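You operate a simulated robot arm through the tools that you are given. There is no shell and no other tool. Be economical: measure what you need, move in short steps, check, and stop when the job is done.

You run a simulated robot arm. Do the job below in one go: nothing can be reset, and whatever is moved stays where it is left.

## Task
Add the 30 mm grey block to the line and tighten the frame.
Fine: block after the letters, its print reading upright; slider pushed up, blue knob at TIGHT; raise and lower the tightened frame to check.

The check looks at the end state, three seconds after you hand in, the way a careful person would. Anything else that was tipped, shoved, dropped, spilled or broken makes it a failure.

## Robot
A 7-joint arm with a two-finger parallel gripper, fixed in place. Base frame: the origin is at the foot of the arm, x ahead of it, y to its left, z up; the work surface is at about z = 0. Lengths are in m, angles in rad, forces in N, time in s.
With the tool pointing down near the work surface it reaches from about 0.24 to 0.62 m from the base axis. Its first joint turns from -1.152 to 1.152 rad. Payload 2.6 kg.
The TCP is the grasp point between the finger pads, 0.03 m short of the fingertips. In the tool frame z runs along the fingers and y along their closing line. The gripper opens to 0.094 m. The fingers are 0.028 m wide and 0.01 m thick; the gripper's body (0.05 by 0.096 m) begins 0.055 m behind the TCP.
Orientation is that of the tool frame in the base frame, as a unit quaternion [x, y, z, w]. With the fingers straight down and closing along the base's y, the tool's x points along the base's -x, its y along +y and its z along -z.

## Interface
- The arm moves only by the tool nudge_tool. Its argument "targets" is a list that holds one entry, the list of rows, each a list of 7 numbers: the shift along the base's x, y, z in units of 200 mm (1.0 is 200 mm), then the turn, a rotation vector about the base's x, y, z in units of 45 degrees (1.0 is 45 degrees), then the finger opening in cm, from 0 to 9.4. In form: [[[dx, dy, dz, ax, ay, az, gripper], ...]]. A call has 1 to 12 rows; each row is the pose to reach, as a shift and turn from the pose commanded when the call began. A call with a number of a shift or a turn outside -1 to 1 is refused whole. Rows are played at 5 a second. More than 0.05 m and 0.15 rad between two rows, or a gripper value outside its range, and nothing of the call is played. Where a pose cannot be reached the arm comes as near as it can. A force on the tool above 90 N (or 10 N above the force at the start of the call, whichever is more), or a blocked arm, ends the call early, and 0.2 s more pass. The fingers move at their own pace (about 0.072 m/s each) and stop on an object; they squeeze with about 36 N. The grip force told is the motor's: it shows also when the fingers shut on nothing. Time passes only in rows, and 0.2 s behind the last, so rows that repeat a pose let the fingers close. It gives the time, the measured TCP pose, the force on the tool (base axes), the opening and the grip force at its end, in the units of the frame above (readings bear some noise).
- Cameras (640 x 400 px; columns grow to the right, rows downward): "scene" is fixed at [0.0508, 0.4476, 0.5696]; the picture's right is [-0.58, -0.82, 0.00], its down [-0.42, 0.30, -0.86] and it looks along [0.70, -0.49, -0.51] (base axes); focal length 323 px, centre (320, 200). "wrist" rides on the gripper at [-0.037, 0, -0.058] in the tool frame; the picture's right is [0.00, -1.00, 0.00], its down [0.97, 0.00, -0.24] and it looks along [0.24, 0.00, 0.97] (tool axes); focal length 218 px, centre (320, 200).
- capture(camera): a new picture of that camera. No time passes.
- measure_at(camera, pixels): for up to 12 pixels [column, row] of the newest picture of that camera ("zoom" is the newest enlarged one), the place [x, y, z] in the base frame of the surface seen there, good to about 0.002 m. No time passes.
- zoom(camera, box): a new picture of the part [left, top, right, bottom] of that camera's present view, enlarged. No time passes.
- hand_in(): hands the job in; it is judged then, once.

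Work in short steps. Measure before you move; look again where a grasp or a placing could have gone wrong, and mend it. You have 80 turns and 38 pictures in all, those below and enlarged ones among them. Open the gripper and draw the arm clear of the work before you hand the job in, unless the task says otherwise; then end with one line.

The tools are called after "Emit:" by a JSON object that holds its "api" and its "payload". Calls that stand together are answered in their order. nudge_tool: Moves the arm, as the interface text tells. Its arguments: {"type":"object","properties":{"targets":{"type":"array","items":{"type":"array","items":{"type":"array","items":{"type":"number"}}}}},"required":["targets"]} The other tools are called the same way: capture (camera) takes a picture; measure_at (camera, pixels) gives the place of the surface under pixels of a picture; zoom (camera, box) takes an enlarged picture of a part of a camera's view; hand_in () hands the job in.

At the start:

```text
t: 0.0
ee_pos: [0.3765, 0.2013, 0.3453]
tcp_rot: [0.0, 1.0, 0.001, -0.001]
contact_force: [-0.2, 0.2, 0.0]
width: 0.094
finger_force: 0.0
```

scene: 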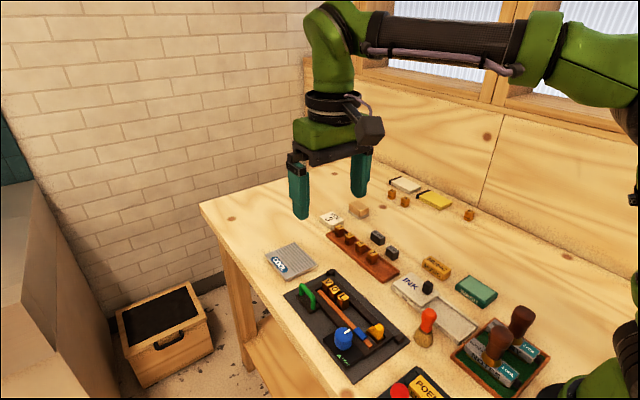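
wrist: 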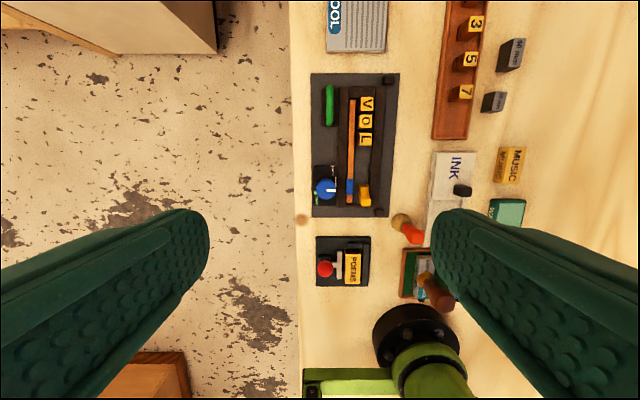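

The wrist view shows the frame around (355,145) with VOL letters and grey blocks at (510,55) and (493,102). I zoom on both for detail.

Emit:
{"api": "zoom", "payload": {"camera": "wrist", "box": [300, 60, 420, 230]}}

Emit:
{"api": "zoom", "payload": {"camera": "scene", "box": [280, 250, 420, 380]}}

Emit:
{"api": "zoom", "payload": {"camera": "scene", "box": [310, 170, 490, 290]}}

```text
2.35 times, centred on (360, 145) of wrist
```

zoom: 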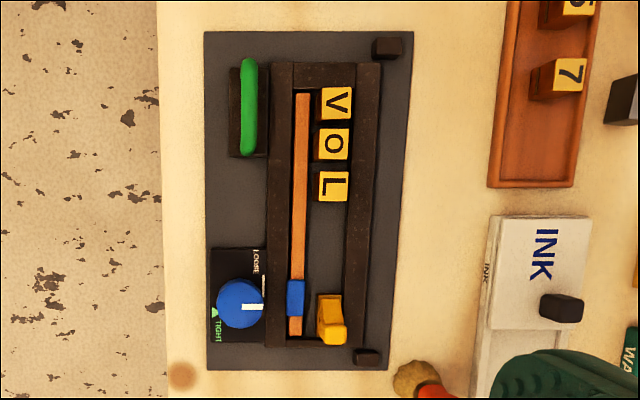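

```text
3.08 times, centred on (350, 315) of scene
```

zoom: 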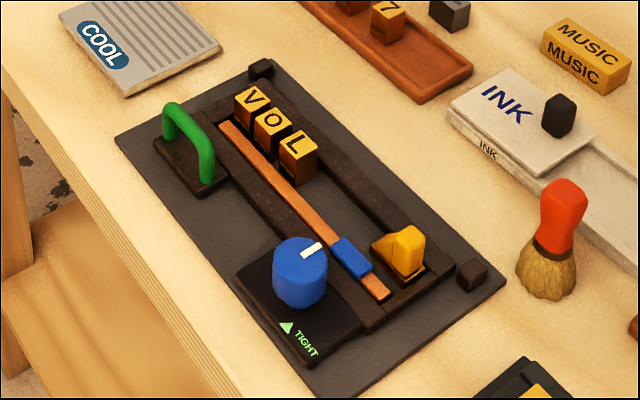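

```text
3.33 times, centred on (400, 230) of scene
```

zoom: 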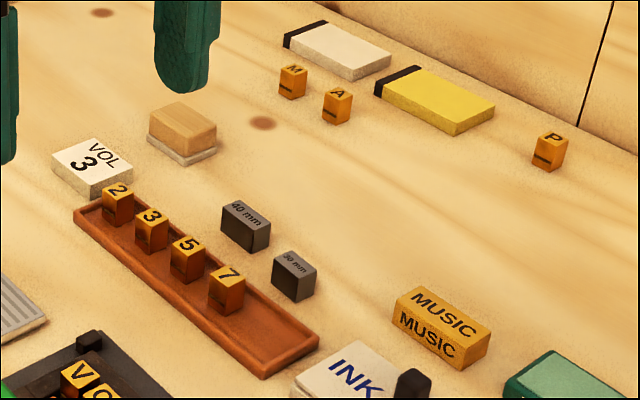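

I look at the grey blocks closer in the wrist view and measure main features in the scene view.

Emit:
{"api": "zoom", "payload": {"camera": "wrist", "box": [430, 30, 550, 120]}}

Emit:
{"api": "measure_at", "payload": {"camera": "zoom", "pixels": [[300, 375], [340, 335], [370, 335], [340, 365], [470, 165], [150, 240]]}}

Emit:
{"api": "measure_at", "payload": {"camera": "wrist", "pixels": [[484, 95], [506, 93], [484, 110], [504, 112], [494, 101], [366, 104], [365, 139], [330, 105], [365, 197], [325, 189], [349, 190], [378, 150]]}}

```text
4.44 times, centred on (490, 75) of wrist
```

zoom: 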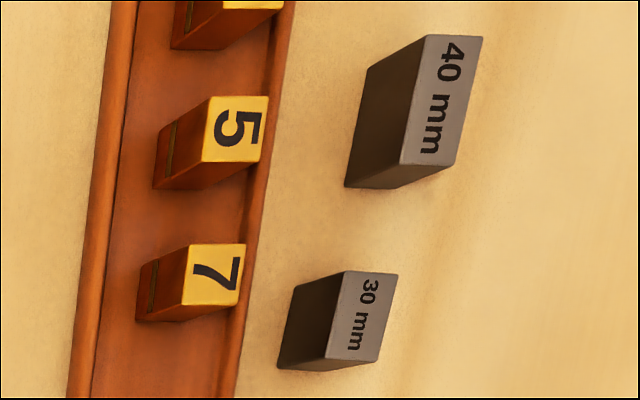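

```text
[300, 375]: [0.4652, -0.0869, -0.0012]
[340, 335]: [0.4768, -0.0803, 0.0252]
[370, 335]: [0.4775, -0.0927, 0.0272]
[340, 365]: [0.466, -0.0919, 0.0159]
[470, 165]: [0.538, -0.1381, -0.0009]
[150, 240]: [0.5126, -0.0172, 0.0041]
```

```text
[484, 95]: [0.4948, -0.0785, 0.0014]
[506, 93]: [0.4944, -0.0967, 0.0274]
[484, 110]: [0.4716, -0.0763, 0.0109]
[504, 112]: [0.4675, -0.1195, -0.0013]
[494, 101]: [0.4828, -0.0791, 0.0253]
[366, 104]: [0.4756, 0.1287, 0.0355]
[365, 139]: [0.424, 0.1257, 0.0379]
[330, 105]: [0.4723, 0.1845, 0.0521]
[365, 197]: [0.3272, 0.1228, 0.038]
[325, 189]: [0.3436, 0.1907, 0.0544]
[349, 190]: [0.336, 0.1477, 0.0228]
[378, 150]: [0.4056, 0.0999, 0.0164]
```

The 30 mm block (zoom 340,320) already reads the same way as VOL (top toward -y). I move above the frame first for a closer look.

Emit:
{"api": "nudge_tool", "payload": {"targets": [[[0.0, -0.1, -0.18, 0, 0, 0, 9.4], [0.0, -0.2, -0.36, 0, 0, 0, 9.4], [0.0, -0.3, -0.53, 0, 0, 0, 9.4], [0.0, -0.3, -0.53, 0, 0, 0, 9.4]]]}}

Emit:
{"api": "capture", "payload": {"camera": "wrist"}}

```text
t: 1.0
ee_pos: [0.3761, 0.1395, 0.2393]
tcp_rot: [0.0, 1.0, -0.001, 0.0]
contact_force: [-0.1, 0.3, -0.7]
width: 0.094
finger_force: 0.1
```

```text
31 pictures are left
```

wrist: 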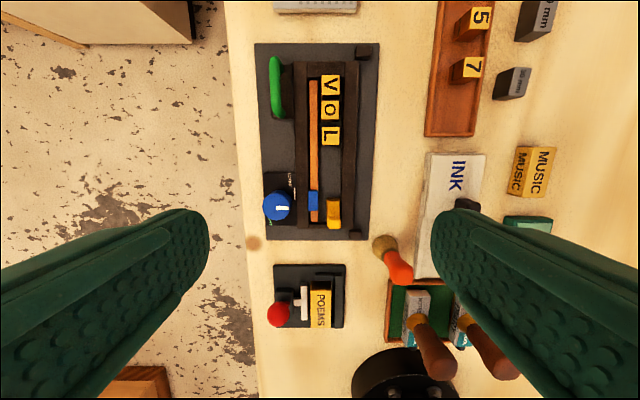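

The frame is centered at (315,140); I zoom in and measure it.

Emit:
{"api": "zoom", "payload": {"camera": "wrist", "box": [230, 35, 400, 245]}}

```text
1.90 times, centred on (315, 140) of wrist
```

zoom: 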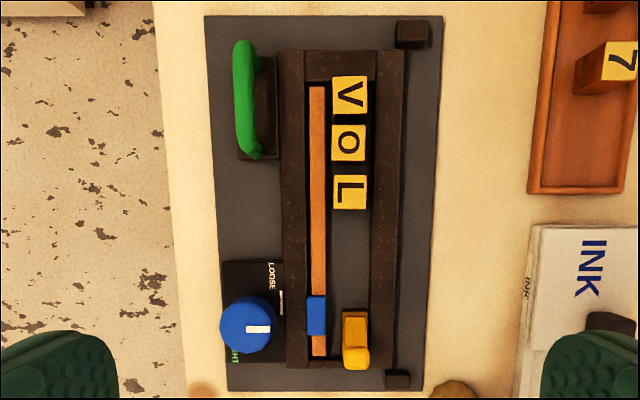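

Emit:
{"api": "measure_at", "payload": {"camera": "zoom", "pixels": [[350, 94], [335, 80], [350, 143], [350, 192], [335, 207], [365, 207], [355, 325], [355, 355], [345, 314], [365, 345], [382, 200], [293, 200]]}}

Emit:
{"api": "measure_at", "payload": {"camera": "zoom", "pixels": [[318, 180], [318, 318], [350, 270], [240, 320], [258, 328], [248, 328], [247, 100], [340, 65], [340, 364], [350, 215], [248, 290], [270, 345]]}}

```text
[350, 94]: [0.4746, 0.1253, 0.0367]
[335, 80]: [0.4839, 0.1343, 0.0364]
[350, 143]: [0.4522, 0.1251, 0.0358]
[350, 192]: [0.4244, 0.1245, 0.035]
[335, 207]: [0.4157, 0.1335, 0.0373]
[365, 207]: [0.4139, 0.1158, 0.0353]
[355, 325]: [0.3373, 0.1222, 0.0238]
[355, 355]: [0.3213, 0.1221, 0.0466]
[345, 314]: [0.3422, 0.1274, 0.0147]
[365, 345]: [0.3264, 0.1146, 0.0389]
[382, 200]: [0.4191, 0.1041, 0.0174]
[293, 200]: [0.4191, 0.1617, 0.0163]
```

```text
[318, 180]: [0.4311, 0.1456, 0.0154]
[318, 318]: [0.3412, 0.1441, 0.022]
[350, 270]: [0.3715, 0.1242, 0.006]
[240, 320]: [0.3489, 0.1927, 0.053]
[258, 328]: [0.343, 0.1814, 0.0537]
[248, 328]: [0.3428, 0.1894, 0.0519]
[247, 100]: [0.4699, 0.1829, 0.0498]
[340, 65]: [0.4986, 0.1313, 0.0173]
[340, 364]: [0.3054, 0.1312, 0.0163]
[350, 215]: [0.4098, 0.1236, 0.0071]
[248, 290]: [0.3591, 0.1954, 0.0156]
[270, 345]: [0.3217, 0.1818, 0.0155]
```

Line direction runs nearly along -x (yaw ≈ +0.02 rad), letters' tops z≈0.036, channel floor ≈0.006, L ends at x≈0.413, slider at 0.342. Now I fly over to the 30 mm block.

Emit:
{"api": "nudge_tool", "payload": {"targets": [[[0.1, -0.2, 0, 0, 0, 0, 5], [0.2, -0.4, 0, 0, 0, 0, 5], [0.3, -0.6, 0, 0, 0, 0, 5], [0.4, -0.8, 0, 0, 0, 0, 5], [0.5, -1.0, 0, 0, 0, 0, 5], [0.5, -1.0, 0, 0, 0, 0, 5]]]}}

Emit:
{"api": "nudge_tool", "payload": {"targets": [[[0, -0.13, -0.15, 0, 0, 0, 5], [0, -0.13, -0.4, 0, 0, 0, 5], [0, -0.13, -0.4, 0, 0, 0, 5]]]}}

Emit:
{"api": "capture", "payload": {"camera": "wrist"}}

```text
t: 2.4
ee_pos: [0.4753, -0.0621, 0.24]
tcp_rot: [0.0, 1.0, 0.0, 0.0]
contact_force: [-0.4, -0.3, 0.1]
width: 0.0499
finger_force: 0.0
```

```text
t: 3.2
ee_pos: [0.4773, -0.0874, 0.1627]
tcp_rot: [0.001, 1.0, 0.0, 0.0]
contact_force: [-0.1, 0.2, 0.0]
width: 0.0499
finger_force: 0.0
```

```text
29 pictures are left
```

wrist: 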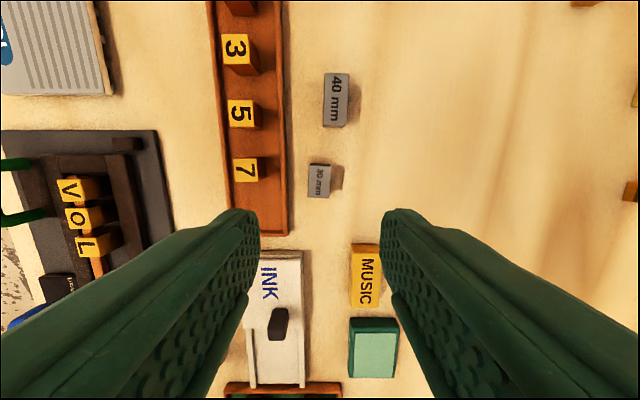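

The block sits at (319,180). I zoom and measure its corners, the tray rim (285,180) and yaw.

Emit:
{"api": "zoom", "payload": {"camera": "wrist", "box": [240, 130, 400, 230]}}

Emit:
{"api": "measure_at", "payload": {"camera": "wrist", "pixels": [[311, 165], [330, 166], [309, 195], [328, 196], [319, 180], [288, 180], [284, 180], [300, 180]]}}

```text
4.00 times, centred on (320, 180) of wrist
```

zoom: 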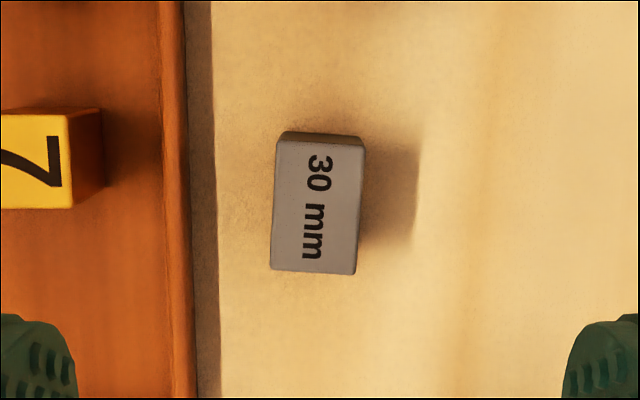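

```text
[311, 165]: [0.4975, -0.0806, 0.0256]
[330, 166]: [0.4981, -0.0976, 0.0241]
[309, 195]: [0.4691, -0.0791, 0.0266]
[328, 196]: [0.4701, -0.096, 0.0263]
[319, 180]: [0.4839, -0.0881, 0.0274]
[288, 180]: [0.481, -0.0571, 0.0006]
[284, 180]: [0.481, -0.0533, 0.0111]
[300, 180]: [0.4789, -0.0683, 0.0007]
```

Block centre ≈ (0.4835,-0.088), yaw ≈ -0.06 rad, top 0.0265. I align above it and lower to z≈0.09, opening 3.8 cm to spare the tray rim.

Emit:
{"api": "nudge_tool", "payload": {"targets": [[[0.03, -0.01, -0.15, 0, 0, -0.076, 3.8], [0.03, -0.01, -0.35, 0, 0, -0.076, 3.8], [0.03, -0.01, -0.35, 0, 0, -0.076, 3.8], [0.03, -0.01, -0.35, 0, 0, -0.076, 3.8]]]}}

Emit:
{"api": "capture", "payload": {"camera": "wrist"}}

```text
t: 4.2
ee_pos: [0.4849, -0.0871, 0.0921]
tcp_rot: [0.03, 1.0, 0.0, 0.0]
contact_force: [0.3, 1.0, 0.1]
width: 0.0382
finger_force: 0.0
```

```text
27 pictures are left
```

wrist: 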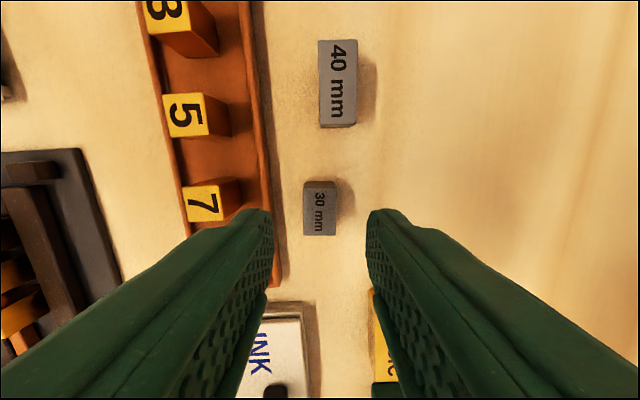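

Aligned: block centred between the fingers at (320,208). I lower to TCP z≈0.0435 and close.

Emit:
{"api": "nudge_tool", "payload": {"targets": [[[0, -0.005, -0.15, 0, 0, 0, 3.8], [0, -0.005, -0.242, 0, 0, 0, 3.8], [0, -0.005, -0.242, 0, 0, 0, 3.8], [0, -0.005, -0.242, 0, 0, 0, 1.0], [0, -0.005, -0.242, 0, 0, 0, 1.0], [0, -0.005, -0.242, 0, 0, 0, 1.0]]]}}

```text
t: 5.6
ee_pos: [0.4822, -0.0869, 0.0417]
tcp_rot: [0.03, 1.0, 0.001, 0.001]
contact_force: [-0.2, 0.5, 0.1]
width: 0.019
finger_force: 36.4
```

Gripped at 19 mm width. I lift and carry to the frame.

Emit:
{"api": "nudge_tool", "payload": {"targets": [[[0, 0, 0.2, 0, 0, 0, 1.0], [0, 0, 0.4, 0, 0, 0, 1.0], [0, 0, 0.6, 0, 0, 0, 1.0], [-0.1, 0.2, 0.6, 0, 0, 0.05, 1.0], [-0.2, 0.4, 0.6, 0, 0, 0.1, 1.0], [-0.3, 0.6, 0.6, 0, 0, 0.1, 1.0], [-0.4, 0.8, 0.6, 0, 0, 0.1, 1.0], [-0.5, 1.0, 0.6, 0, 0, 0.1, 1.0], [-0.5, 1.0, 0.6, 0, 0, 0.1, 1.0]]]}}

Emit:
{"api": "nudge_tool", "payload": {"targets": [[[0, 0.05, -0.2, 0, 0, 0, 1.0], [0, 0.05, -0.3, 0, 0, 0, 1.0], [0, 0.05, -0.3, 0, 0, 0, 1.0], [0, 0.05, -0.3, 0, 0, 0, 1.0]]]}}

Emit:
{"api": "capture", "payload": {"camera": "wrist"}}

```text
t: 7.6
ee_pos: [0.3828, 0.116, 0.1614]
tcp_rot: [-0.01, 1.0, -0.001, 0.0]
contact_force: [-0.3, -0.3, -2.1]
width: 0.0193
finger_force: 36.1
```

```text
t: 8.6
ee_pos: [0.384, 0.124, 0.1038]
tcp_rot: [-0.009, 1.0, 0.0, 0.001]
contact_force: [0.3, -0.3, -1.1]
width: 0.0194
finger_force: 35.5
```

```text
26 pictures are left
```

wrist: 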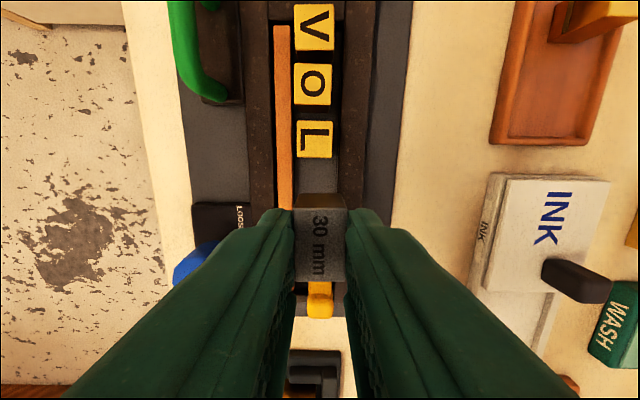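

Block held upright, reading right. I check channel edges: wall right (345), strip right edge (291), and letter sides.

Emit:
{"api": "measure_at", "payload": {"camera": "wrist", "pixels": [[314, 140], [298, 140], [331, 140], [315, 85], [286, 180], [282, 140], [338, 170], [352, 170], [314, 170], [317, 225], [299, 225], [340, 225]]}}

Emit:
{"api": "zoom", "payload": {"camera": "wrist", "box": [250, 100, 390, 240]}}

```text
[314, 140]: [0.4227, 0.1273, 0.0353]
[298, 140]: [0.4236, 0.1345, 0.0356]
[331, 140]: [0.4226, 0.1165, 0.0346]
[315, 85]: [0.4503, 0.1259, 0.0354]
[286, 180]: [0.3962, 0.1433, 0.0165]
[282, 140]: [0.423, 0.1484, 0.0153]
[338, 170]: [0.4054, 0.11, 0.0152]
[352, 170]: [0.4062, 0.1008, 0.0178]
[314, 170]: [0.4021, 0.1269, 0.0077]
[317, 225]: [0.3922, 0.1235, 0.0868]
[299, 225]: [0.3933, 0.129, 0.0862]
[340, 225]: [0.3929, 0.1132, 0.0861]
```

```text
2.86 times, centred on (320, 170) of wrist
```

zoom: 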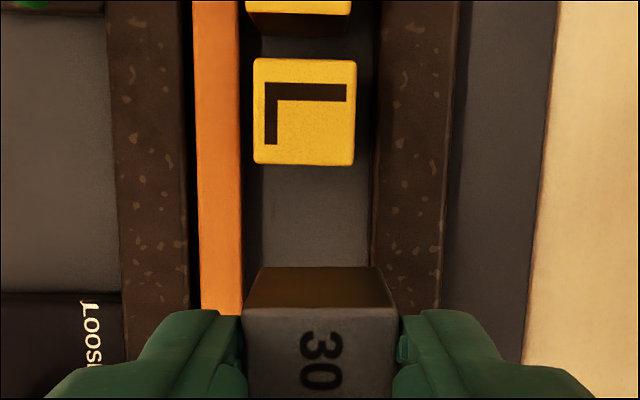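

Channel spans y≈0.111–0.140; letters' centre ≈0.1255. I shift y by +1.5 mm and lower to just above the floor, keeping the grip.

Emit:
{"api": "nudge_tool", "payload": {"targets": [[[0, 0.008, -0.1, 0, 0, 0, 1.0], [0, 0.008, -0.2, 0, 0, 0, 1.0], [0, 0.008, -0.257, 0, 0, 0, 1.0], [0, 0.008, -0.257, 0, 0, 0, 1.0], [0, 0.008, -0.257, 0, 0, 0, 1.0]]]}}

Emit:
{"api": "capture", "payload": {"camera": "wrist"}}

Emit:
{"api": "zoom", "payload": {"camera": "scene", "box": [280, 250, 420, 380]}}

```text
t: 9.8
ee_pos: [0.3814, 0.1232, 0.0502]
tcp_rot: [-0.009, 1.0, 0.0, 0.001]
contact_force: [0.1, 1.0, -0.8]
width: 0.019
finger_force: 35.6
```

```text
24 pictures are left
```

wrist: 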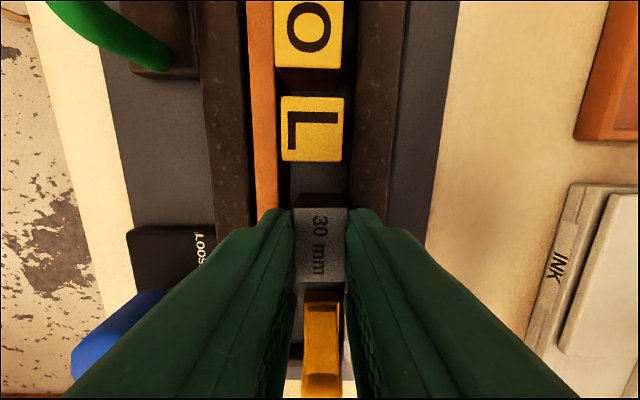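

```text
3.08 times, centred on (350, 315) of scene
```

zoom: 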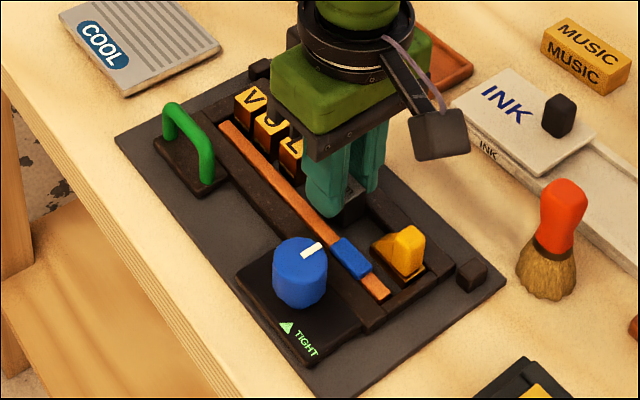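

Block is 2 mm off toward -y relative to L (col 320 vs 312). I correct +2 mm, lower 1.5 mm, release and rise.

Emit:
{"api": "nudge_tool", "payload": {"targets": [[[0, 0.01, 0, 0, 0, 0, 1.0], [0, 0.01, -0.007, 0, 0, 0, 1.0], [0, 0.01, -0.007, 0, 0, 0, 3.2], [0, 0.01, -0.007, 0, 0, 0, 3.2], [0, 0.01, -0.007, 0, 0, 0, 3.2], [0, 0.01, 0.1, 0, 0, 0, 3.2], [0, 0.01, 0.3, 0, 0, 0, 3.2], [-0.1, 0.01, 0.5, 0, 0, 0, 3.2], [-0.1, 0.01, 0.5, 0, 0, 0, 3.2]]]}}

Emit:
{"api": "capture", "payload": {"camera": "wrist"}}

```text
t: 11.8
ee_pos: [0.3643, 0.1264, 0.1525]
tcp_rot: [-0.009, 1.0, 0.0, 0.001]
contact_force: [-0.2, 0.0, 0.7]
width: 0.0318
finger_force: 0.0
```

```text
22 pictures are left
```

wrist: 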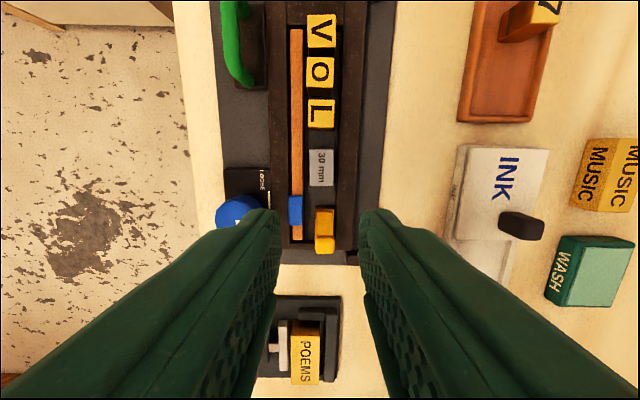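

Block is in line, print upright. Now I look closer at the slider at (325,230).

Emit:
{"api": "zoom", "payload": {"camera": "wrist", "box": [270, 140, 370, 270]}}

Emit:
{"api": "measure_at", "payload": {"camera": "wrist", "pixels": [[325, 215], [325, 230], [325, 238], [325, 247], [316, 245], [333, 245], [317, 215], [333, 215], [321, 155], [321, 168], [295, 210], [296, 230]]}}

```text
3.08 times, centred on (320, 205) of wrist
```

zoom: 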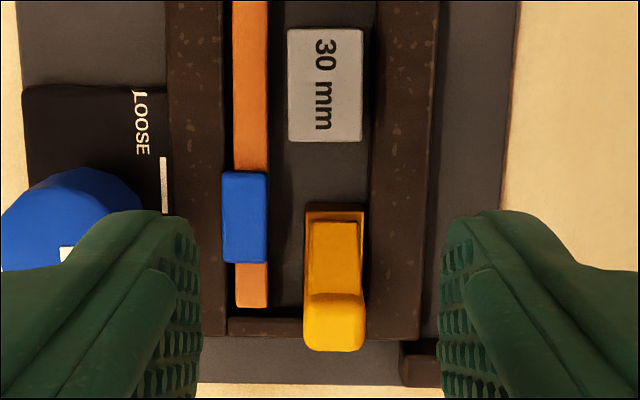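

```text
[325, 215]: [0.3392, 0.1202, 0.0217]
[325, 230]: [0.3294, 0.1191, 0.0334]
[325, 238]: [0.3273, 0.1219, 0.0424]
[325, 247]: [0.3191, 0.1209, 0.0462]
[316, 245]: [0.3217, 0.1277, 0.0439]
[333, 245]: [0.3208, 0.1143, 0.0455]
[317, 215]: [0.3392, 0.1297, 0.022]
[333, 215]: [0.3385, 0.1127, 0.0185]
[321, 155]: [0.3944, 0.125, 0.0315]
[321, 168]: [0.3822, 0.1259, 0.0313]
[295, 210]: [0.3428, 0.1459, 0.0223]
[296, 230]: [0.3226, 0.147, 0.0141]
```

Tab spans y 0.114–0.128, x≈0.312–0.327, top 0.046. I move the open fingers over it, at TCP z≈0.057.

Emit:
{"api": "nudge_tool", "payload": {"targets": [[[-0.22, -0.025, 0, 0, 0, 0, 3.2], [-0.22, -0.025, -0.2, 0, 0, 0, 3.2], [-0.22, -0.025, -0.4, 0, 0, 0, 3.2], [-0.22, -0.025, -0.475, 0, 0, 0, 3.2], [-0.22, -0.025, -0.475, 0, 0, 0, 3.2], [-0.22, -0.025, -0.475, 0, 0, 0, 3.2]]]}}

Emit:
{"api": "capture", "payload": {"camera": "wrist"}}

```text
t: 13.2
ee_pos: [0.3181, 0.1206, 0.0534]
tcp_rot: [-0.009, 1.0, 0.0, 0.0]
contact_force: [-0.3, -0.4, -0.2]
width: 0.0319
finger_force: 0.0
```

```text
20 pictures are left
```

wrist: 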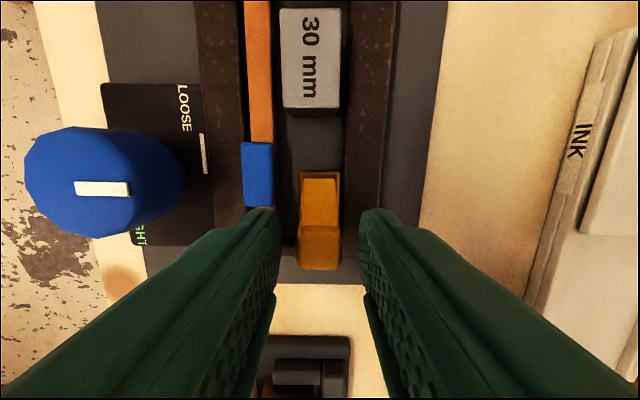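

Tab centred between fingers. I raise 2 mm, close, then push +x 35 mm to near the block.

Emit:
{"api": "nudge_tool", "payload": {"targets": [[[0, 0, 0.01, 0, 0, 0, 3.2], [0, 0, 0.01, 0, 0, 0, 0.8], [0, 0, 0.01, 0, 0, 0, 0.8], [0, 0, 0.01, 0, 0, 0, 0.8], [0.04, 0.001, 0.01, 0, 0, 0, 0.8], [0.08, 0.002, 0.01, 0, 0, 0, 0.8], [0.12, 0.003, 0.01, 0, 0, 0, 0.8], [0.16, 0.004, 0.01, 0, 0, 0, 0.8], [0.16, 0.004, 0.01, 0, 0, 0, 0.8]]]}}

Emit:
{"api": "capture", "payload": {"camera": "wrist"}}

```text
t: 15.2
ee_pos: [0.3505, 0.1214, 0.0571]
tcp_rot: [-0.007, 1.0, -0.001, 0.0]
contact_force: [-2.2, -3.4, 11.1]
width: 0.0166
finger_force: 44.9
```

```text
19 pictures are left
```

wrist: 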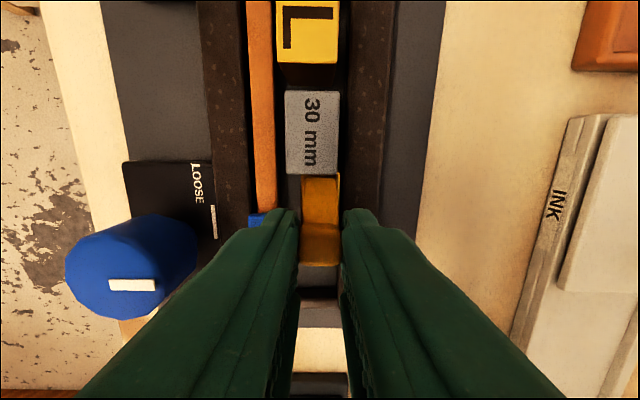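

Slider moved to the block; 11 N upward force shows light bottoming. I raise 1 mm and push further 20 mm in small steps.

Emit:
{"api": "nudge_tool", "payload": {"targets": [[[0, 0, 0.005, 0, 0, 0, 0.8], [0.025, 0.0005, 0.005, 0, 0, 0, 0.8], [0.05, 0.001, 0.005, 0, 0, 0, 0.8], [0.075, 0.0015, 0.005, 0, 0, 0, 0.8], [0.1, 0.002, 0.005, 0, 0, 0, 0.8], [0.1, 0.002, 0.005, 0, 0, 0, 0.8]]]}}

Emit:
{"api": "capture", "payload": {"camera": "wrist"}}

```text
t: 16.6
ee_pos: [0.3696, 0.1223, 0.0578]
tcp_rot: [-0.008, 1.0, -0.001, -0.002]
contact_force: [-1.8, -16.8, -14.6]
width: 0.0163
finger_force: 45.5
```

```text
18 pictures are left
```

wrist: 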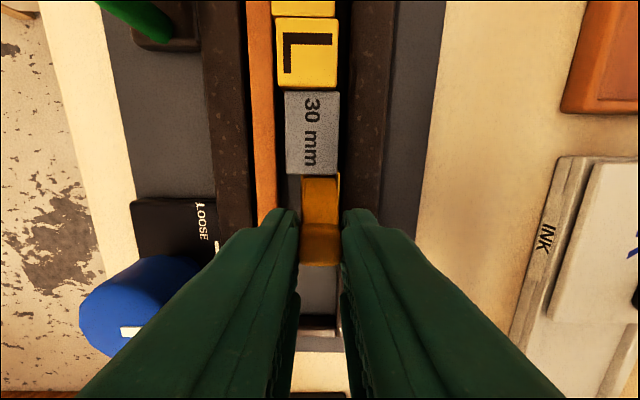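

Line is closing up; lateral force -17 N so I shift y back 1 mm, and push on in 3 mm steps.

Emit:
{"api": "nudge_tool", "payload": {"targets": [[[0, -0.005, -0.003, 0, 0, 0, 0.8], [0.015, -0.005, -0.003, 0, 0, 0, 0.8], [0.03, -0.005, -0.003, 0, 0, 0, 0.8], [0.045, -0.005, -0.003, 0, 0, 0, 0.8], [0.05, -0.005, -0.003, 0, 0, 0, 0.8]]]}}

Emit:
{"api": "capture", "payload": {"camera": "wrist"}}

```text
t: 17.8
ee_pos: [0.3772, 0.123, 0.057]
tcp_rot: [-0.008, 1.0, 0.0, -0.006]
contact_force: [-28.9, -7.2, 12.8]
width: 0.0169
finger_force: 45.7
```

```text
17 pictures are left
```

wrist: 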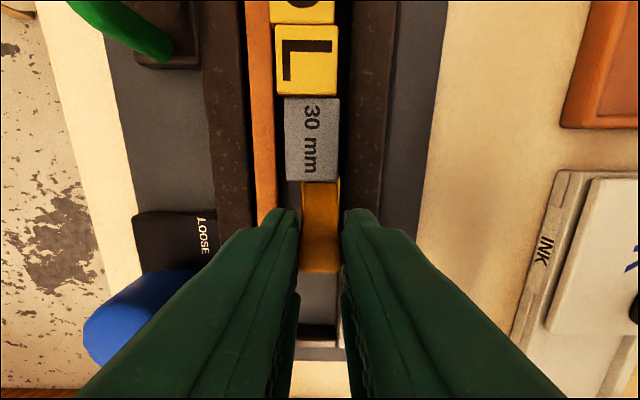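

Fx reached -29 N and the arithmetic (0.490−60−30 mm ≈ 0.400) says the line is closed up. I release and rise to check.

Emit:
{"api": "nudge_tool", "payload": {"targets": [[[-0.005, 0, 0, 0, 0, 0, 3.2], [-0.005, 0, 0, 0, 0, 0, 3.2], [-0.005, 0, 0.1, 0, 0, 0, 3.2], [-0.005, 0, 0.3, 0, 0, 0, 3.2], [-0.005, 0.05, 0.5, 0, 0, 0, 3.2], [-0.1, 0.15, 0.65, 0, 0, 0, 3.2], [-0.1, 0.15, 0.65, 0, 0, 0, 3.2]]]}}

Emit:
{"api": "zoom", "payload": {"camera": "wrist", "box": [230, 35, 400, 245]}}

Emit:
{"api": "zoom", "payload": {"camera": "scene", "box": [280, 250, 420, 380]}}

```text
t: 19.4
ee_pos: [0.3616, 0.1532, 0.1891]
tcp_rot: [-0.009, 1.0, 0.0, 0.0]
contact_force: [-0.1, -0.4, 0.2]
width: 0.032
finger_force: 0.0
```

```text
1.90 times, centred on (315, 140) of wrist
```

zoom: 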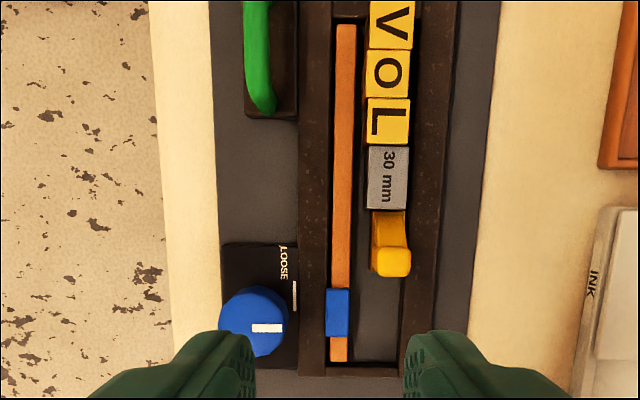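

```text
3.08 times, centred on (350, 315) of scene
```

zoom: 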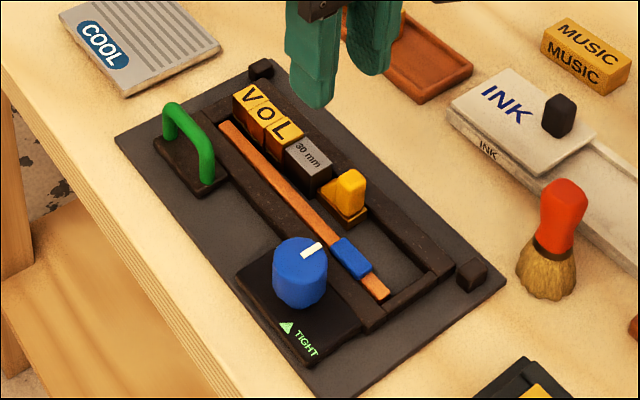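

Line closed, slider snug. Now the knob: I measure knob top, pointer ends, the LOOSE mark and TIGHT triangle in the scene zoom.

Emit:
{"api": "measure_at", "payload": {"camera": "zoom", "pixels": [[287, 327], [306, 345], [304, 254], [319, 247], [300, 255], [278, 250], [322, 262], [300, 275], [255, 282], [300, 345]]}}

Emit:
{"api": "nudge_tool", "payload": {"targets": [[[0, 0.1, 0, 0, 0, 0, 5.5], [-0.1, 0.2, 0, 0, 0, 0, 6.5], [-0.25, 0.2, 0, 0, 0, 0, 6.5], [-0.25, 0.2, 0, 0, 0, 0, 6.5]]]}}

Emit:
{"api": "capture", "payload": {"camera": "wrist"}}

```text
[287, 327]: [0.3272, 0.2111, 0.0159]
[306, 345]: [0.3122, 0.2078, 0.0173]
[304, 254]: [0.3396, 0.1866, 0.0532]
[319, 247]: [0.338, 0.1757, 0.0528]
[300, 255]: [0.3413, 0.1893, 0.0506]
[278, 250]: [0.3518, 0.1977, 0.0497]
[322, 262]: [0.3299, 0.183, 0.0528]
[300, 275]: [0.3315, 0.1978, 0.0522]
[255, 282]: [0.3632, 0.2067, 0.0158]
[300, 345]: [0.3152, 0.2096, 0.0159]
```

```text
t: 20.4
ee_pos: [0.311, 0.1918, 0.1894]
tcp_rot: [-0.01, 1.0, 0.0, 0.0]
contact_force: [-0.1, 0.6, -0.3]
width: 0.0648
finger_force: 0.1
```

```text
14 pictures are left
```

wrist: 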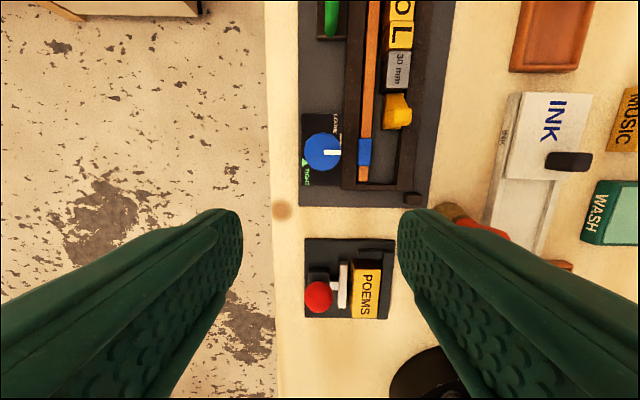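

Emit:
{"api": "zoom", "payload": {"camera": "wrist", "box": [285, 100, 375, 215]}}

```text
3.48 times, centred on (330, 158) of wrist
```

zoom: 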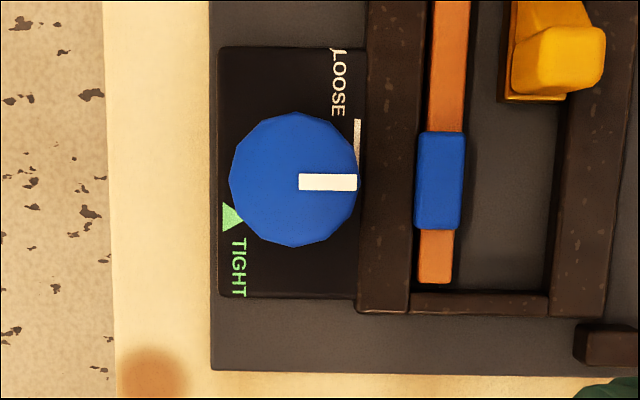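

Emit:
{"api": "measure_at", "payload": {"camera": "zoom", "pixels": [[293, 180], [301, 182], [354, 182], [232, 180], [293, 115], [293, 243], [230, 215], [225, 228], [240, 228], [357, 125], [357, 160], [335, 85]]}}

Emit:
{"api": "measure_at", "payload": {"camera": "zoom", "pixels": [[222, 50], [360, 50], [222, 292], [352, 296], [240, 265], [385, 180], [440, 140], [440, 222], [355, 182], [229, 207]]}}

```text
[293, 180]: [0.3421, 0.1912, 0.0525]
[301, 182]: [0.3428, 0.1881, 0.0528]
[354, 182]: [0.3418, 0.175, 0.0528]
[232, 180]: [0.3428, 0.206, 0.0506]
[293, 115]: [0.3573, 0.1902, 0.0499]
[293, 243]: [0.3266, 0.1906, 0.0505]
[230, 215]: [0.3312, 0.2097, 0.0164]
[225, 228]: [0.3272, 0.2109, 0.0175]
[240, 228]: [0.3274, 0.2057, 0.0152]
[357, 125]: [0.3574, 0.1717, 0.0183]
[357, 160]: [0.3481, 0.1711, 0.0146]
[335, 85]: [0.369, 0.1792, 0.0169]
```

```text
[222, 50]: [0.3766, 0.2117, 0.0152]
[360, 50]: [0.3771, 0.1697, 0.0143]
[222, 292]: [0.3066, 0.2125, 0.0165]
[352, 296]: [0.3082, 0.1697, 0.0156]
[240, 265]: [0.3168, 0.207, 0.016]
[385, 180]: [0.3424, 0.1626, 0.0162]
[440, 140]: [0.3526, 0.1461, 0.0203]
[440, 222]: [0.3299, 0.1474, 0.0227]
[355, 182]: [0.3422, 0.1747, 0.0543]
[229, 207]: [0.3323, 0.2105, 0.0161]
```

Knob centre ≈ (0.342, 0.1905), radius 15.5 mm, top 0.053; pointer faces -y, TIGHT triangle lies at +y/-x side. Clockwise seems right; I pre-turn the gripper +90° above the knob to have turning room.

Emit:
{"api": "nudge_tool", "payload": {"targets": [[[0.05, 0, 0, 0, 0, 0.17, 6.5], [0.1, -0.003, 0, 0, 0, 0.34, 6.5], [0.155, -0.006, 0, 0, 0, 0.5, 6.5], [0.155, -0.006, 0, 0, 0, 0.67, 6.5], [0.155, -0.006, -0.1, 0, 0, 0.84, 6.5], [0.155, -0.006, -0.2, 0, 0, 1.0, 6.5], [0.155, -0.006, -0.2, 0, 0, 1.0, 6.5]]]}}

Emit:
{"api": "nudge_tool", "payload": {"targets": [[[0, 0, 0, 0, 0, 0.17, 6.5], [0, 0, 0, 0, 0, 0.34, 6.5], [0, 0, 0, 0, 0, 0.5, 6.5], [0, 0, 0, 0, 0, 0.67, 6.5], [0, 0, 0, 0, 0, 0.84, 6.5], [0, 0, 0, 0, 0, 0.98, 6.5], [0, 0, 0, 0, 0, 0.98, 6.5]]]}}

Emit:
{"api": "capture", "payload": {"camera": "wrist"}}

```text
t: 22.0
ee_pos: [0.3432, 0.1898, 0.1464]
tcp_rot: [-0.393, 0.92, 0.0, 0.0]
contact_force: [-0.1, 0.2, 0.3]
width: 0.0652
finger_force: 0.1
```

```text
t: 23.6
ee_pos: [0.3422, 0.1893, 0.1474]
tcp_rot: [0.709, -0.705, 0.0, -0.001]
contact_force: [-0.2, 0.6, 0.2]
width: 0.0651
finger_force: 0.1
```

```text
12 pictures are left
```

wrist: 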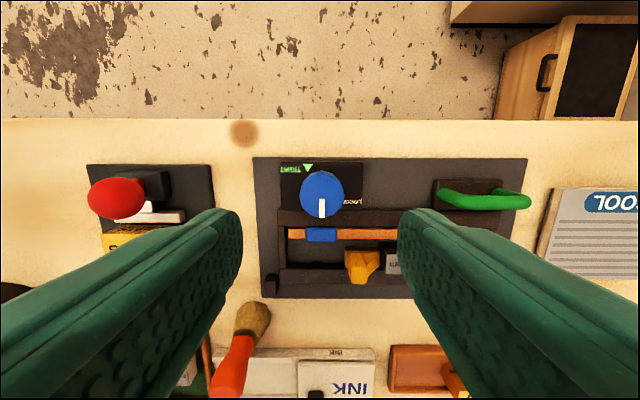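

Gripper now at +90°. I zoom to see the triangle clearly.

Emit:
{"api": "zoom", "payload": {"camera": "wrist", "box": [270, 150, 370, 215]}}

Emit:
{"api": "measure_at", "payload": {"camera": "zoom", "pixels": [[212, 95], [240, 95], [270, 95], [240, 120], [240, 110], [240, 85]]}}

```text
6.15 times, centred on (320, 182) of wrist
```

zoom: 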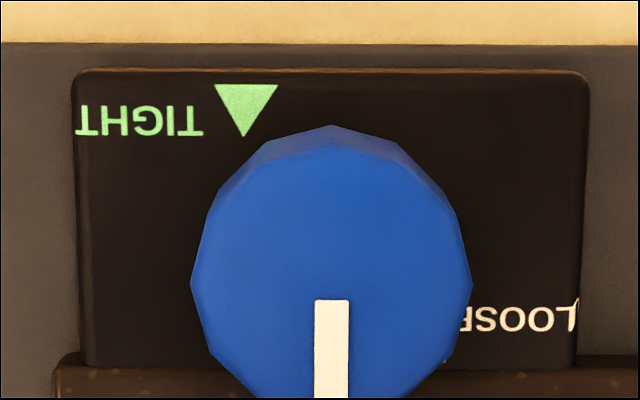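

```text
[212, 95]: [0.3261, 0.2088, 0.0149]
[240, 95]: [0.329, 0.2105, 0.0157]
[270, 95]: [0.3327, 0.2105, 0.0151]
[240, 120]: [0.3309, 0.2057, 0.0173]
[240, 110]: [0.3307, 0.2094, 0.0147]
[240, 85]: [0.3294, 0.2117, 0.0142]
```

Triangle sits at ~125° from the knob axis, pointer at -90°, so about 145° clockwise. I lower to z≈0.060 and grip the knob.

Emit:
{"api": "nudge_tool", "payload": {"targets": [[[0, 0.005, -0.15, 0, 0, 0, 6.5], [0, 0.005, -0.3, 0, 0, 0, 6.5], [0, 0.005, -0.43, 0, 0, 0, 6.5], [0, 0.005, -0.43, 0, 0, 0, 6.5], [0, 0.005, -0.43, 0, 0, 0, 2.4], [0, 0.005, -0.43, 0, 0, 0, 2.4], [0, 0.005, -0.43, 0, 0, 0, 2.4], [0, 0.005, -0.43, 0, 0, 0, 2.4]]]}}

```text
t: 25.4
ee_pos: [0.3424, 0.191, 0.0605]
tcp_rot: [0.708, -0.706, 0.0, 0.0]
contact_force: [6.8, 1.5, -10.6]
width: 0.0332
finger_force: 45.3
```

Gripped at 33 mm. I turn clockwise 45°.

Emit:
{"api": "nudge_tool", "payload": {"targets": [[[0, 0, 0, 0, 0, -0.17, 2.4], [0, 0, 0, 0, 0, -0.34, 2.4], [0, 0, 0, 0, 0, -0.5, 2.4], [0, 0, 0, 0, 0, -0.67, 2.4], [0, 0, 0, 0, 0, -0.84, 2.4], [0, 0, 0, 0, 0, -1.0, 2.4]]]}}

Emit:
{"api": "zoom", "payload": {"camera": "scene", "box": [280, 250, 420, 380]}}

```text
t: 26.8
ee_pos: [0.343, 0.1917, 0.0626]
tcp_rot: [-0.382, 0.924, -0.001, 0.001]
contact_force: [12.4, -0.9, -0.9]
width: 0.0329
finger_force: 44.8
```

```text
3.08 times, centred on (350, 315) of scene
```

zoom: 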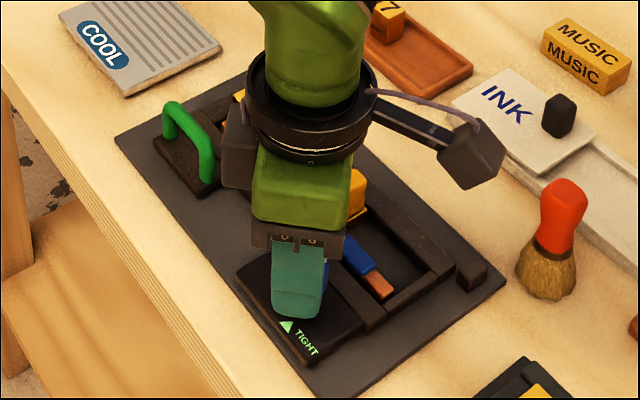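

The turn went through without blocking (yaw now +45°). Another 45° clockwise.

Emit:
{"api": "nudge_tool", "payload": {"targets": [[[0, 0, 0, 0, 0, -0.17, 2.4], [0, 0, 0, 0, 0, -0.34, 2.4], [0, 0, 0, 0, 0, -0.5, 2.4], [0, 0, 0, 0, 0, -0.67, 2.4], [0, 0, 0, 0, 0, -0.84, 2.4], [0, 0, 0, 0, 0, -1.0, 2.4]]]}}

Emit:
{"api": "capture", "payload": {"camera": "wrist"}}

```text
t: 28.2
ee_pos: [0.3429, 0.1906, 0.0615]
tcp_rot: [-0.001, 1.0, 0.0, 0.003]
contact_force: [20.4, -1.3, -0.3]
width: 0.0332
finger_force: 44.8
```

```text
9 pictures are left
```

wrist: 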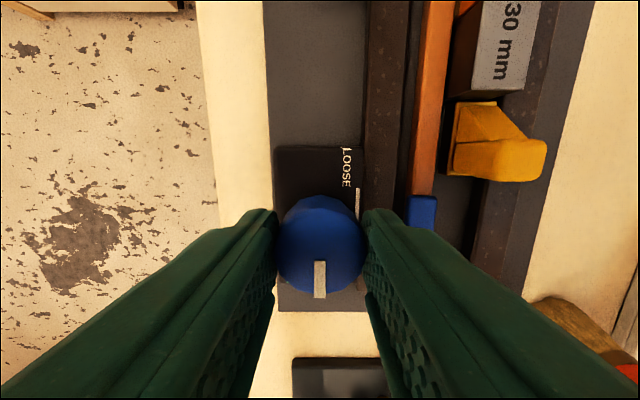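

Pointer now points -x and the orange strip is moving toward the letters: the right sense. Another 45°, easing x by +1 mm for the 20 N side load.

Emit:
{"api": "nudge_tool", "payload": {"targets": [[[0.005, 0, 0, 0, 0, -0.17, 2.4], [0.005, 0, 0, 0, 0, -0.34, 2.4], [0.005, 0, 0, 0, 0, -0.5, 2.4], [0.005, 0, 0, 0, 0, -0.67, 2.4], [0.005, 0, 0, 0, 0, -0.84, 2.4], [0.005, 0, 0, 0, 0, -1.0, 2.4]]]}}

Emit:
{"api": "capture", "payload": {"camera": "wrist"}}

```text
t: 29.6
ee_pos: [0.3417, 0.1902, 0.0602]
tcp_rot: [0.383, 0.924, 0.001, 0.0]
contact_force: [14.6, 0.3, 5.2]
width: 0.0329
finger_force: 45.4
```

```text
8 pictures are left
```

wrist: 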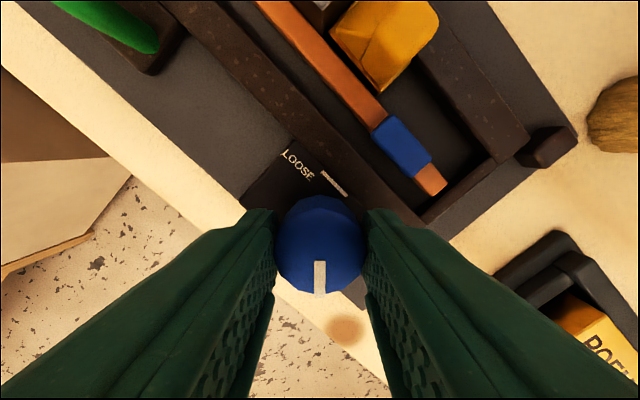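

Pointer at 135°; triangle at ≈125°. I turn about 12° more, watching for a stop.

Emit:
{"api": "nudge_tool", "payload": {"targets": [[[0, 0, 0, 0, 0, -0.09, 2.4], [0, 0, 0, 0, 0, -0.18, 2.4], [0, 0, 0, 0, 0, -0.27, 2.4], [0, 0, 0, 0, 0, -0.27, 2.4]]]}}

```text
t: 30.6
ee_pos: [0.3429, 0.1927, 0.0622]
tcp_rot: [0.477, 0.879, 0.001, 0.001]
contact_force: [16.0, 7.4, -0.9]
width: 0.0332
finger_force: 45.2
```

No stop yet. I open, rise and look at the pointer relative to the triangle.

Emit:
{"api": "nudge_tool", "payload": {"targets": [[[0, 0, 0, 0, 0, 0, 5.5], [0, 0, 0, 0, 0, 0, 5.5], [0, 0, 0, 0, 0, 0, 5.5], [0, 0, 0.2, 0, 0, 0, 5.5], [0, 0, 0.4, 0, 0, 0, 5.5], [0, 0, 0.4, 0, 0, 0, 5.5]]]}}

Emit:
{"api": "zoom", "payload": {"camera": "wrist", "box": [230, 80, 410, 260]}}

```text
t: 32.0
ee_pos: [0.3425, 0.1912, 0.1428]
tcp_rot: [0.477, 0.879, 0.0, 0.0]
contact_force: [0.1, -0.6, 0.7]
width: 0.0549
finger_force: 0.0
```

```text
2.22 times, centred on (320, 170) of wrist
```

zoom: 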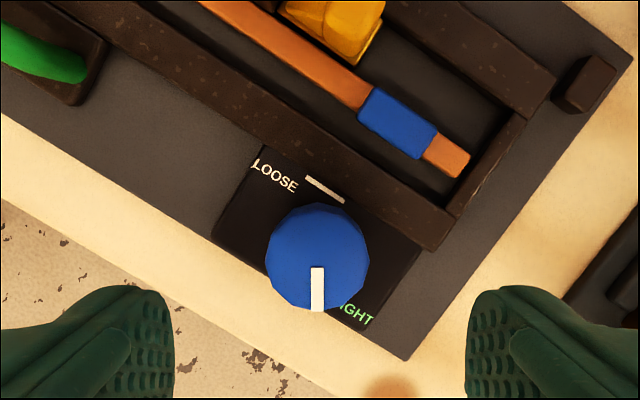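

Emit:
{"api": "measure_at", "payload": {"camera": "zoom", "pixels": [[308, 179], [341, 199], [318, 270], [318, 308], [316, 250], [365, 85], [400, 122], [450, 155], [300, 40], [390, 220]]}}

Emit:
{"api": "nudge_tool", "payload": {"targets": [[[0, 0, 0.05, 0, 0, 0.18, 5.5], [-0.05, 0.0, 0.1, 0, 0, 0.36, 5.5], [-0.05, 0, 0.2, 0, 0, 0.54, 5.5], [-0.05, 0, 0.2, 0, 0, 0.72, 5.5], [-0.05, 0, 0.2, 0, 0, 0.9, 5.5], [-0.05, 0, 0.2, 0, 0, 1.0, 5.5], [-0.05, 0, 0.2, 0, 0, 1.0, 5.5]]]}}

Emit:
{"api": "capture", "payload": {"camera": "wrist"}}

```text
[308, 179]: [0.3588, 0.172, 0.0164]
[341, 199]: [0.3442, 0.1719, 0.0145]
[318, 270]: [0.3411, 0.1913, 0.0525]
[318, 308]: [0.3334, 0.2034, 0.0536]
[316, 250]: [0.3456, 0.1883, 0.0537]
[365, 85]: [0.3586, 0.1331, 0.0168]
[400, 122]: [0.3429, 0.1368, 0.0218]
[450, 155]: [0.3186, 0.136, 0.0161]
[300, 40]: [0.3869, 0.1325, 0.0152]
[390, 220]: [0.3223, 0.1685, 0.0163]
```

```text
t: 33.6
ee_pos: [0.3327, 0.1902, 0.1808]
tcp_rot: [0.103, 0.995, 0.001, -0.001]
contact_force: [-0.1, 0.8, 0.2]
width: 0.055
finger_force: 0.0
```

```text
6 pictures are left
```

wrist: 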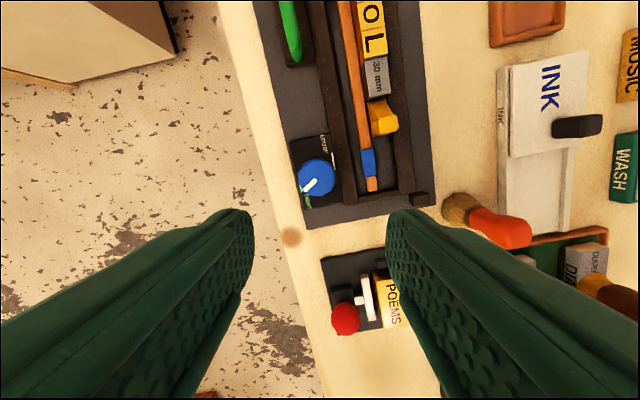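

Pointer direction now computes to 122.5°, straight at the triangle. I check whether the strip has closed onto the line.

Emit:
{"api": "zoom", "payload": {"camera": "wrist", "box": [280, 20, 440, 220]}}

```text
2.00 times, centred on (360, 120) of wrist
```

zoom: 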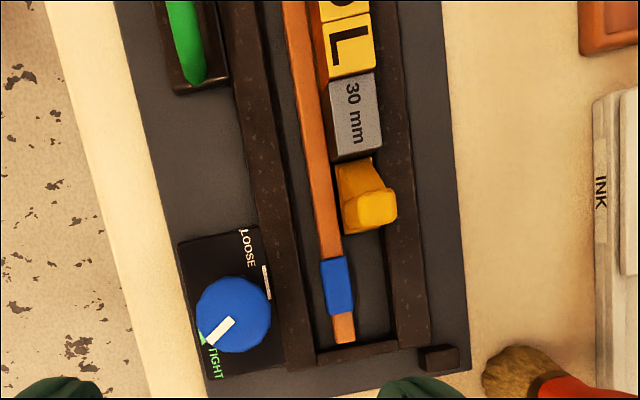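

The strip presses L and the block against the far wall: tight. Next, the raise/lower check using the green handle; I move above it and look.

Emit:
{"api": "nudge_tool", "payload": {"targets": [[[0.2, -0.01, 0, 0, 0, 0.14, 4.0], [0.4, -0.02, 0, 0, 0, 0.285, 4.0], [0.61, -0.025, -0.1, 0, 0, 0.285, 4.0], [0.61, -0.025, -0.2, 0, 0, 0.285, 4.0], [0.61, -0.025, -0.2, 0, 0, 0.285, 4.0], [0.61, -0.025, -0.2, 0, 0, 0.285, 4.0]]]}}

Emit:
{"api": "capture", "payload": {"camera": "wrist"}}

```text
t: 35.0
ee_pos: [0.4563, 0.1853, 0.1413]
tcp_rot: [-0.008, 1.0, 0.0, -0.001]
contact_force: [0.1, -0.2, -0.5]
width: 0.04
finger_force: 0.1
```

```text
4 pictures are left
```

wrist: 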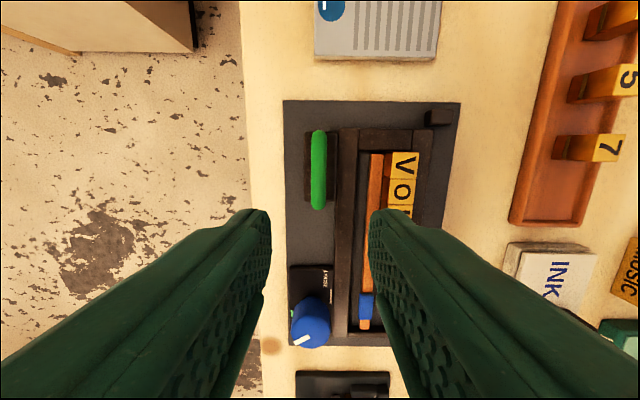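

Handle bar runs at col 319, rows 130–209. I measure it, its mount, and the base plate.

Emit:
{"api": "measure_at", "payload": {"camera": "wrist", "pixels": [[319, 134], [319, 170], [319, 205], [313, 170], [325, 170], [307, 170], [332, 170], [346, 190], [325, 240], [438, 118], [450, 160], [298, 290]]}}

```text
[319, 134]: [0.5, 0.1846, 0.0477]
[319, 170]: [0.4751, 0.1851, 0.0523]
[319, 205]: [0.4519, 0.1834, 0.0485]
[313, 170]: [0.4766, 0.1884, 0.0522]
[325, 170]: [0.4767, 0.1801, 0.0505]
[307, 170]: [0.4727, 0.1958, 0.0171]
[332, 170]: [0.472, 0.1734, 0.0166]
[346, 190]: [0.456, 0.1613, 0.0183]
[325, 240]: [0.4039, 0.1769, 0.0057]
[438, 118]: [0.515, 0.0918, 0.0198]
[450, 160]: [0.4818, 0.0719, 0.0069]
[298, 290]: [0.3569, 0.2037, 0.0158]
```

Handle centre ≈ (0.475, 0.1845), top 0.0525, mount at 0.017. The black lugs at y≈0.092 look like hinge points. I descend around the bar and grip.

Emit:
{"api": "nudge_tool", "payload": {"targets": [[[0.093, -0.004, -0.1, 0, 0, 0, 3.0], [0.093, -0.004, -0.25, 0, 0, 0, 3.0], [0.093, -0.004, -0.4, 0, 0, 0, 3.0], [0.093, -0.004, -0.446, 0, 0, 0, 3.0], [0.093, -0.004, -0.446, 0, 0, 0, 3.0], [0.093, -0.004, -0.446, 0, 0, 0, 0.2], [0.093, -0.004, -0.446, 0, 0, 0, 0.2], [0.093, -0.004, -0.446, 0, 0, 0, 0.2]]]}}

```text
t: 36.8
ee_pos: [0.4738, 0.185, 0.0536]
tcp_rot: [-0.007, 1.0, 0.001, 0.0]
contact_force: [-1.9, 5.3, 6.8]
width: 0.0111
finger_force: 44.7
```

Bar gripped (11 mm). I lift slightly along an arc about the far edge (≈0.15 rad) and read the forces.

Emit:
{"api": "nudge_tool", "payload": {"targets": [[[0, -0.004, 0.016, 0.048, 0, 0, 0.2], [0, -0.015, 0.034, 0.096, 0, 0, 0.2], [0, -0.023, 0.05, 0.143, 0, 0, 0.2], [0, -0.0325, 0.067, 0.19, 0, 0, 0.2], [0, -0.0325, 0.067, 0.19, 0, 0, 0.2]]]}}

Emit:
{"api": "zoom", "payload": {"camera": "scene", "box": [280, 250, 420, 380]}}

```text
t: 38.0
ee_pos: [0.4729, 0.1795, 0.0654]
tcp_rot: [-0.008, 0.997, 0.076, 0.0]
contact_force: [2.1, 14.3, 0.7]
width: 0.0109
finger_force: 44.4
```

```text
3.08 times, centred on (350, 315) of scene
```

zoom: 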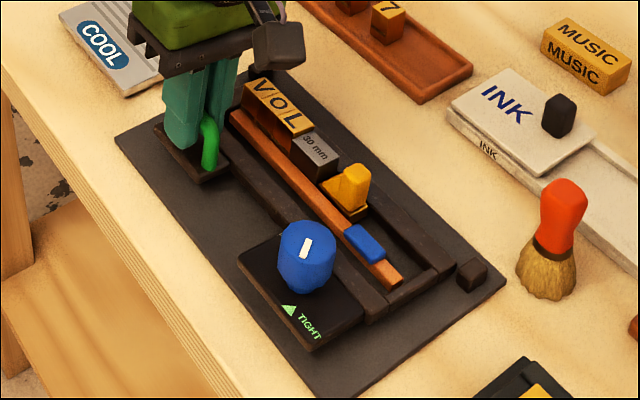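

The frame hinges up with the letters and block held. I lift further to about 0.35 rad, slightly less -y given the 14 N side load.

Emit:
{"api": "nudge_tool", "payload": {"targets": [[[0, -0.008, 0.02, 0.064, 0, 0, 0.2], [0, -0.018, 0.04, 0.127, 0, 0, 0.2], [0, -0.031, 0.06, 0.19, 0, 0, 0.2], [0, -0.046, 0.08, 0.255, 0, 0, 0.2], [0, -0.046, 0.08, 0.255, 0, 0, 0.2], [0, -0.046, 0.08, 0.255, 0, 0, 0.2]]]}}

Emit:
{"api": "zoom", "payload": {"camera": "scene", "box": [280, 250, 420, 380]}}

```text
t: 39.4
ee_pos: [0.4734, 0.1705, 0.0797]
tcp_rot: [-0.007, 0.985, 0.173, 0.0]
contact_force: [10.5, 16.2, -33.4]
width: 0.0107
finger_force: 44.4
```

```text
3.08 times, centred on (350, 315) of scene
```

zoom: 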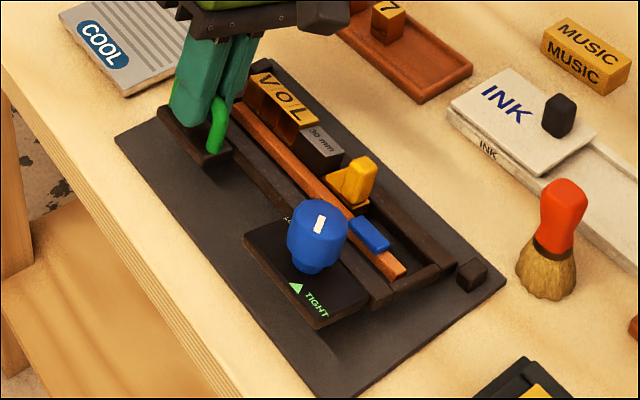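

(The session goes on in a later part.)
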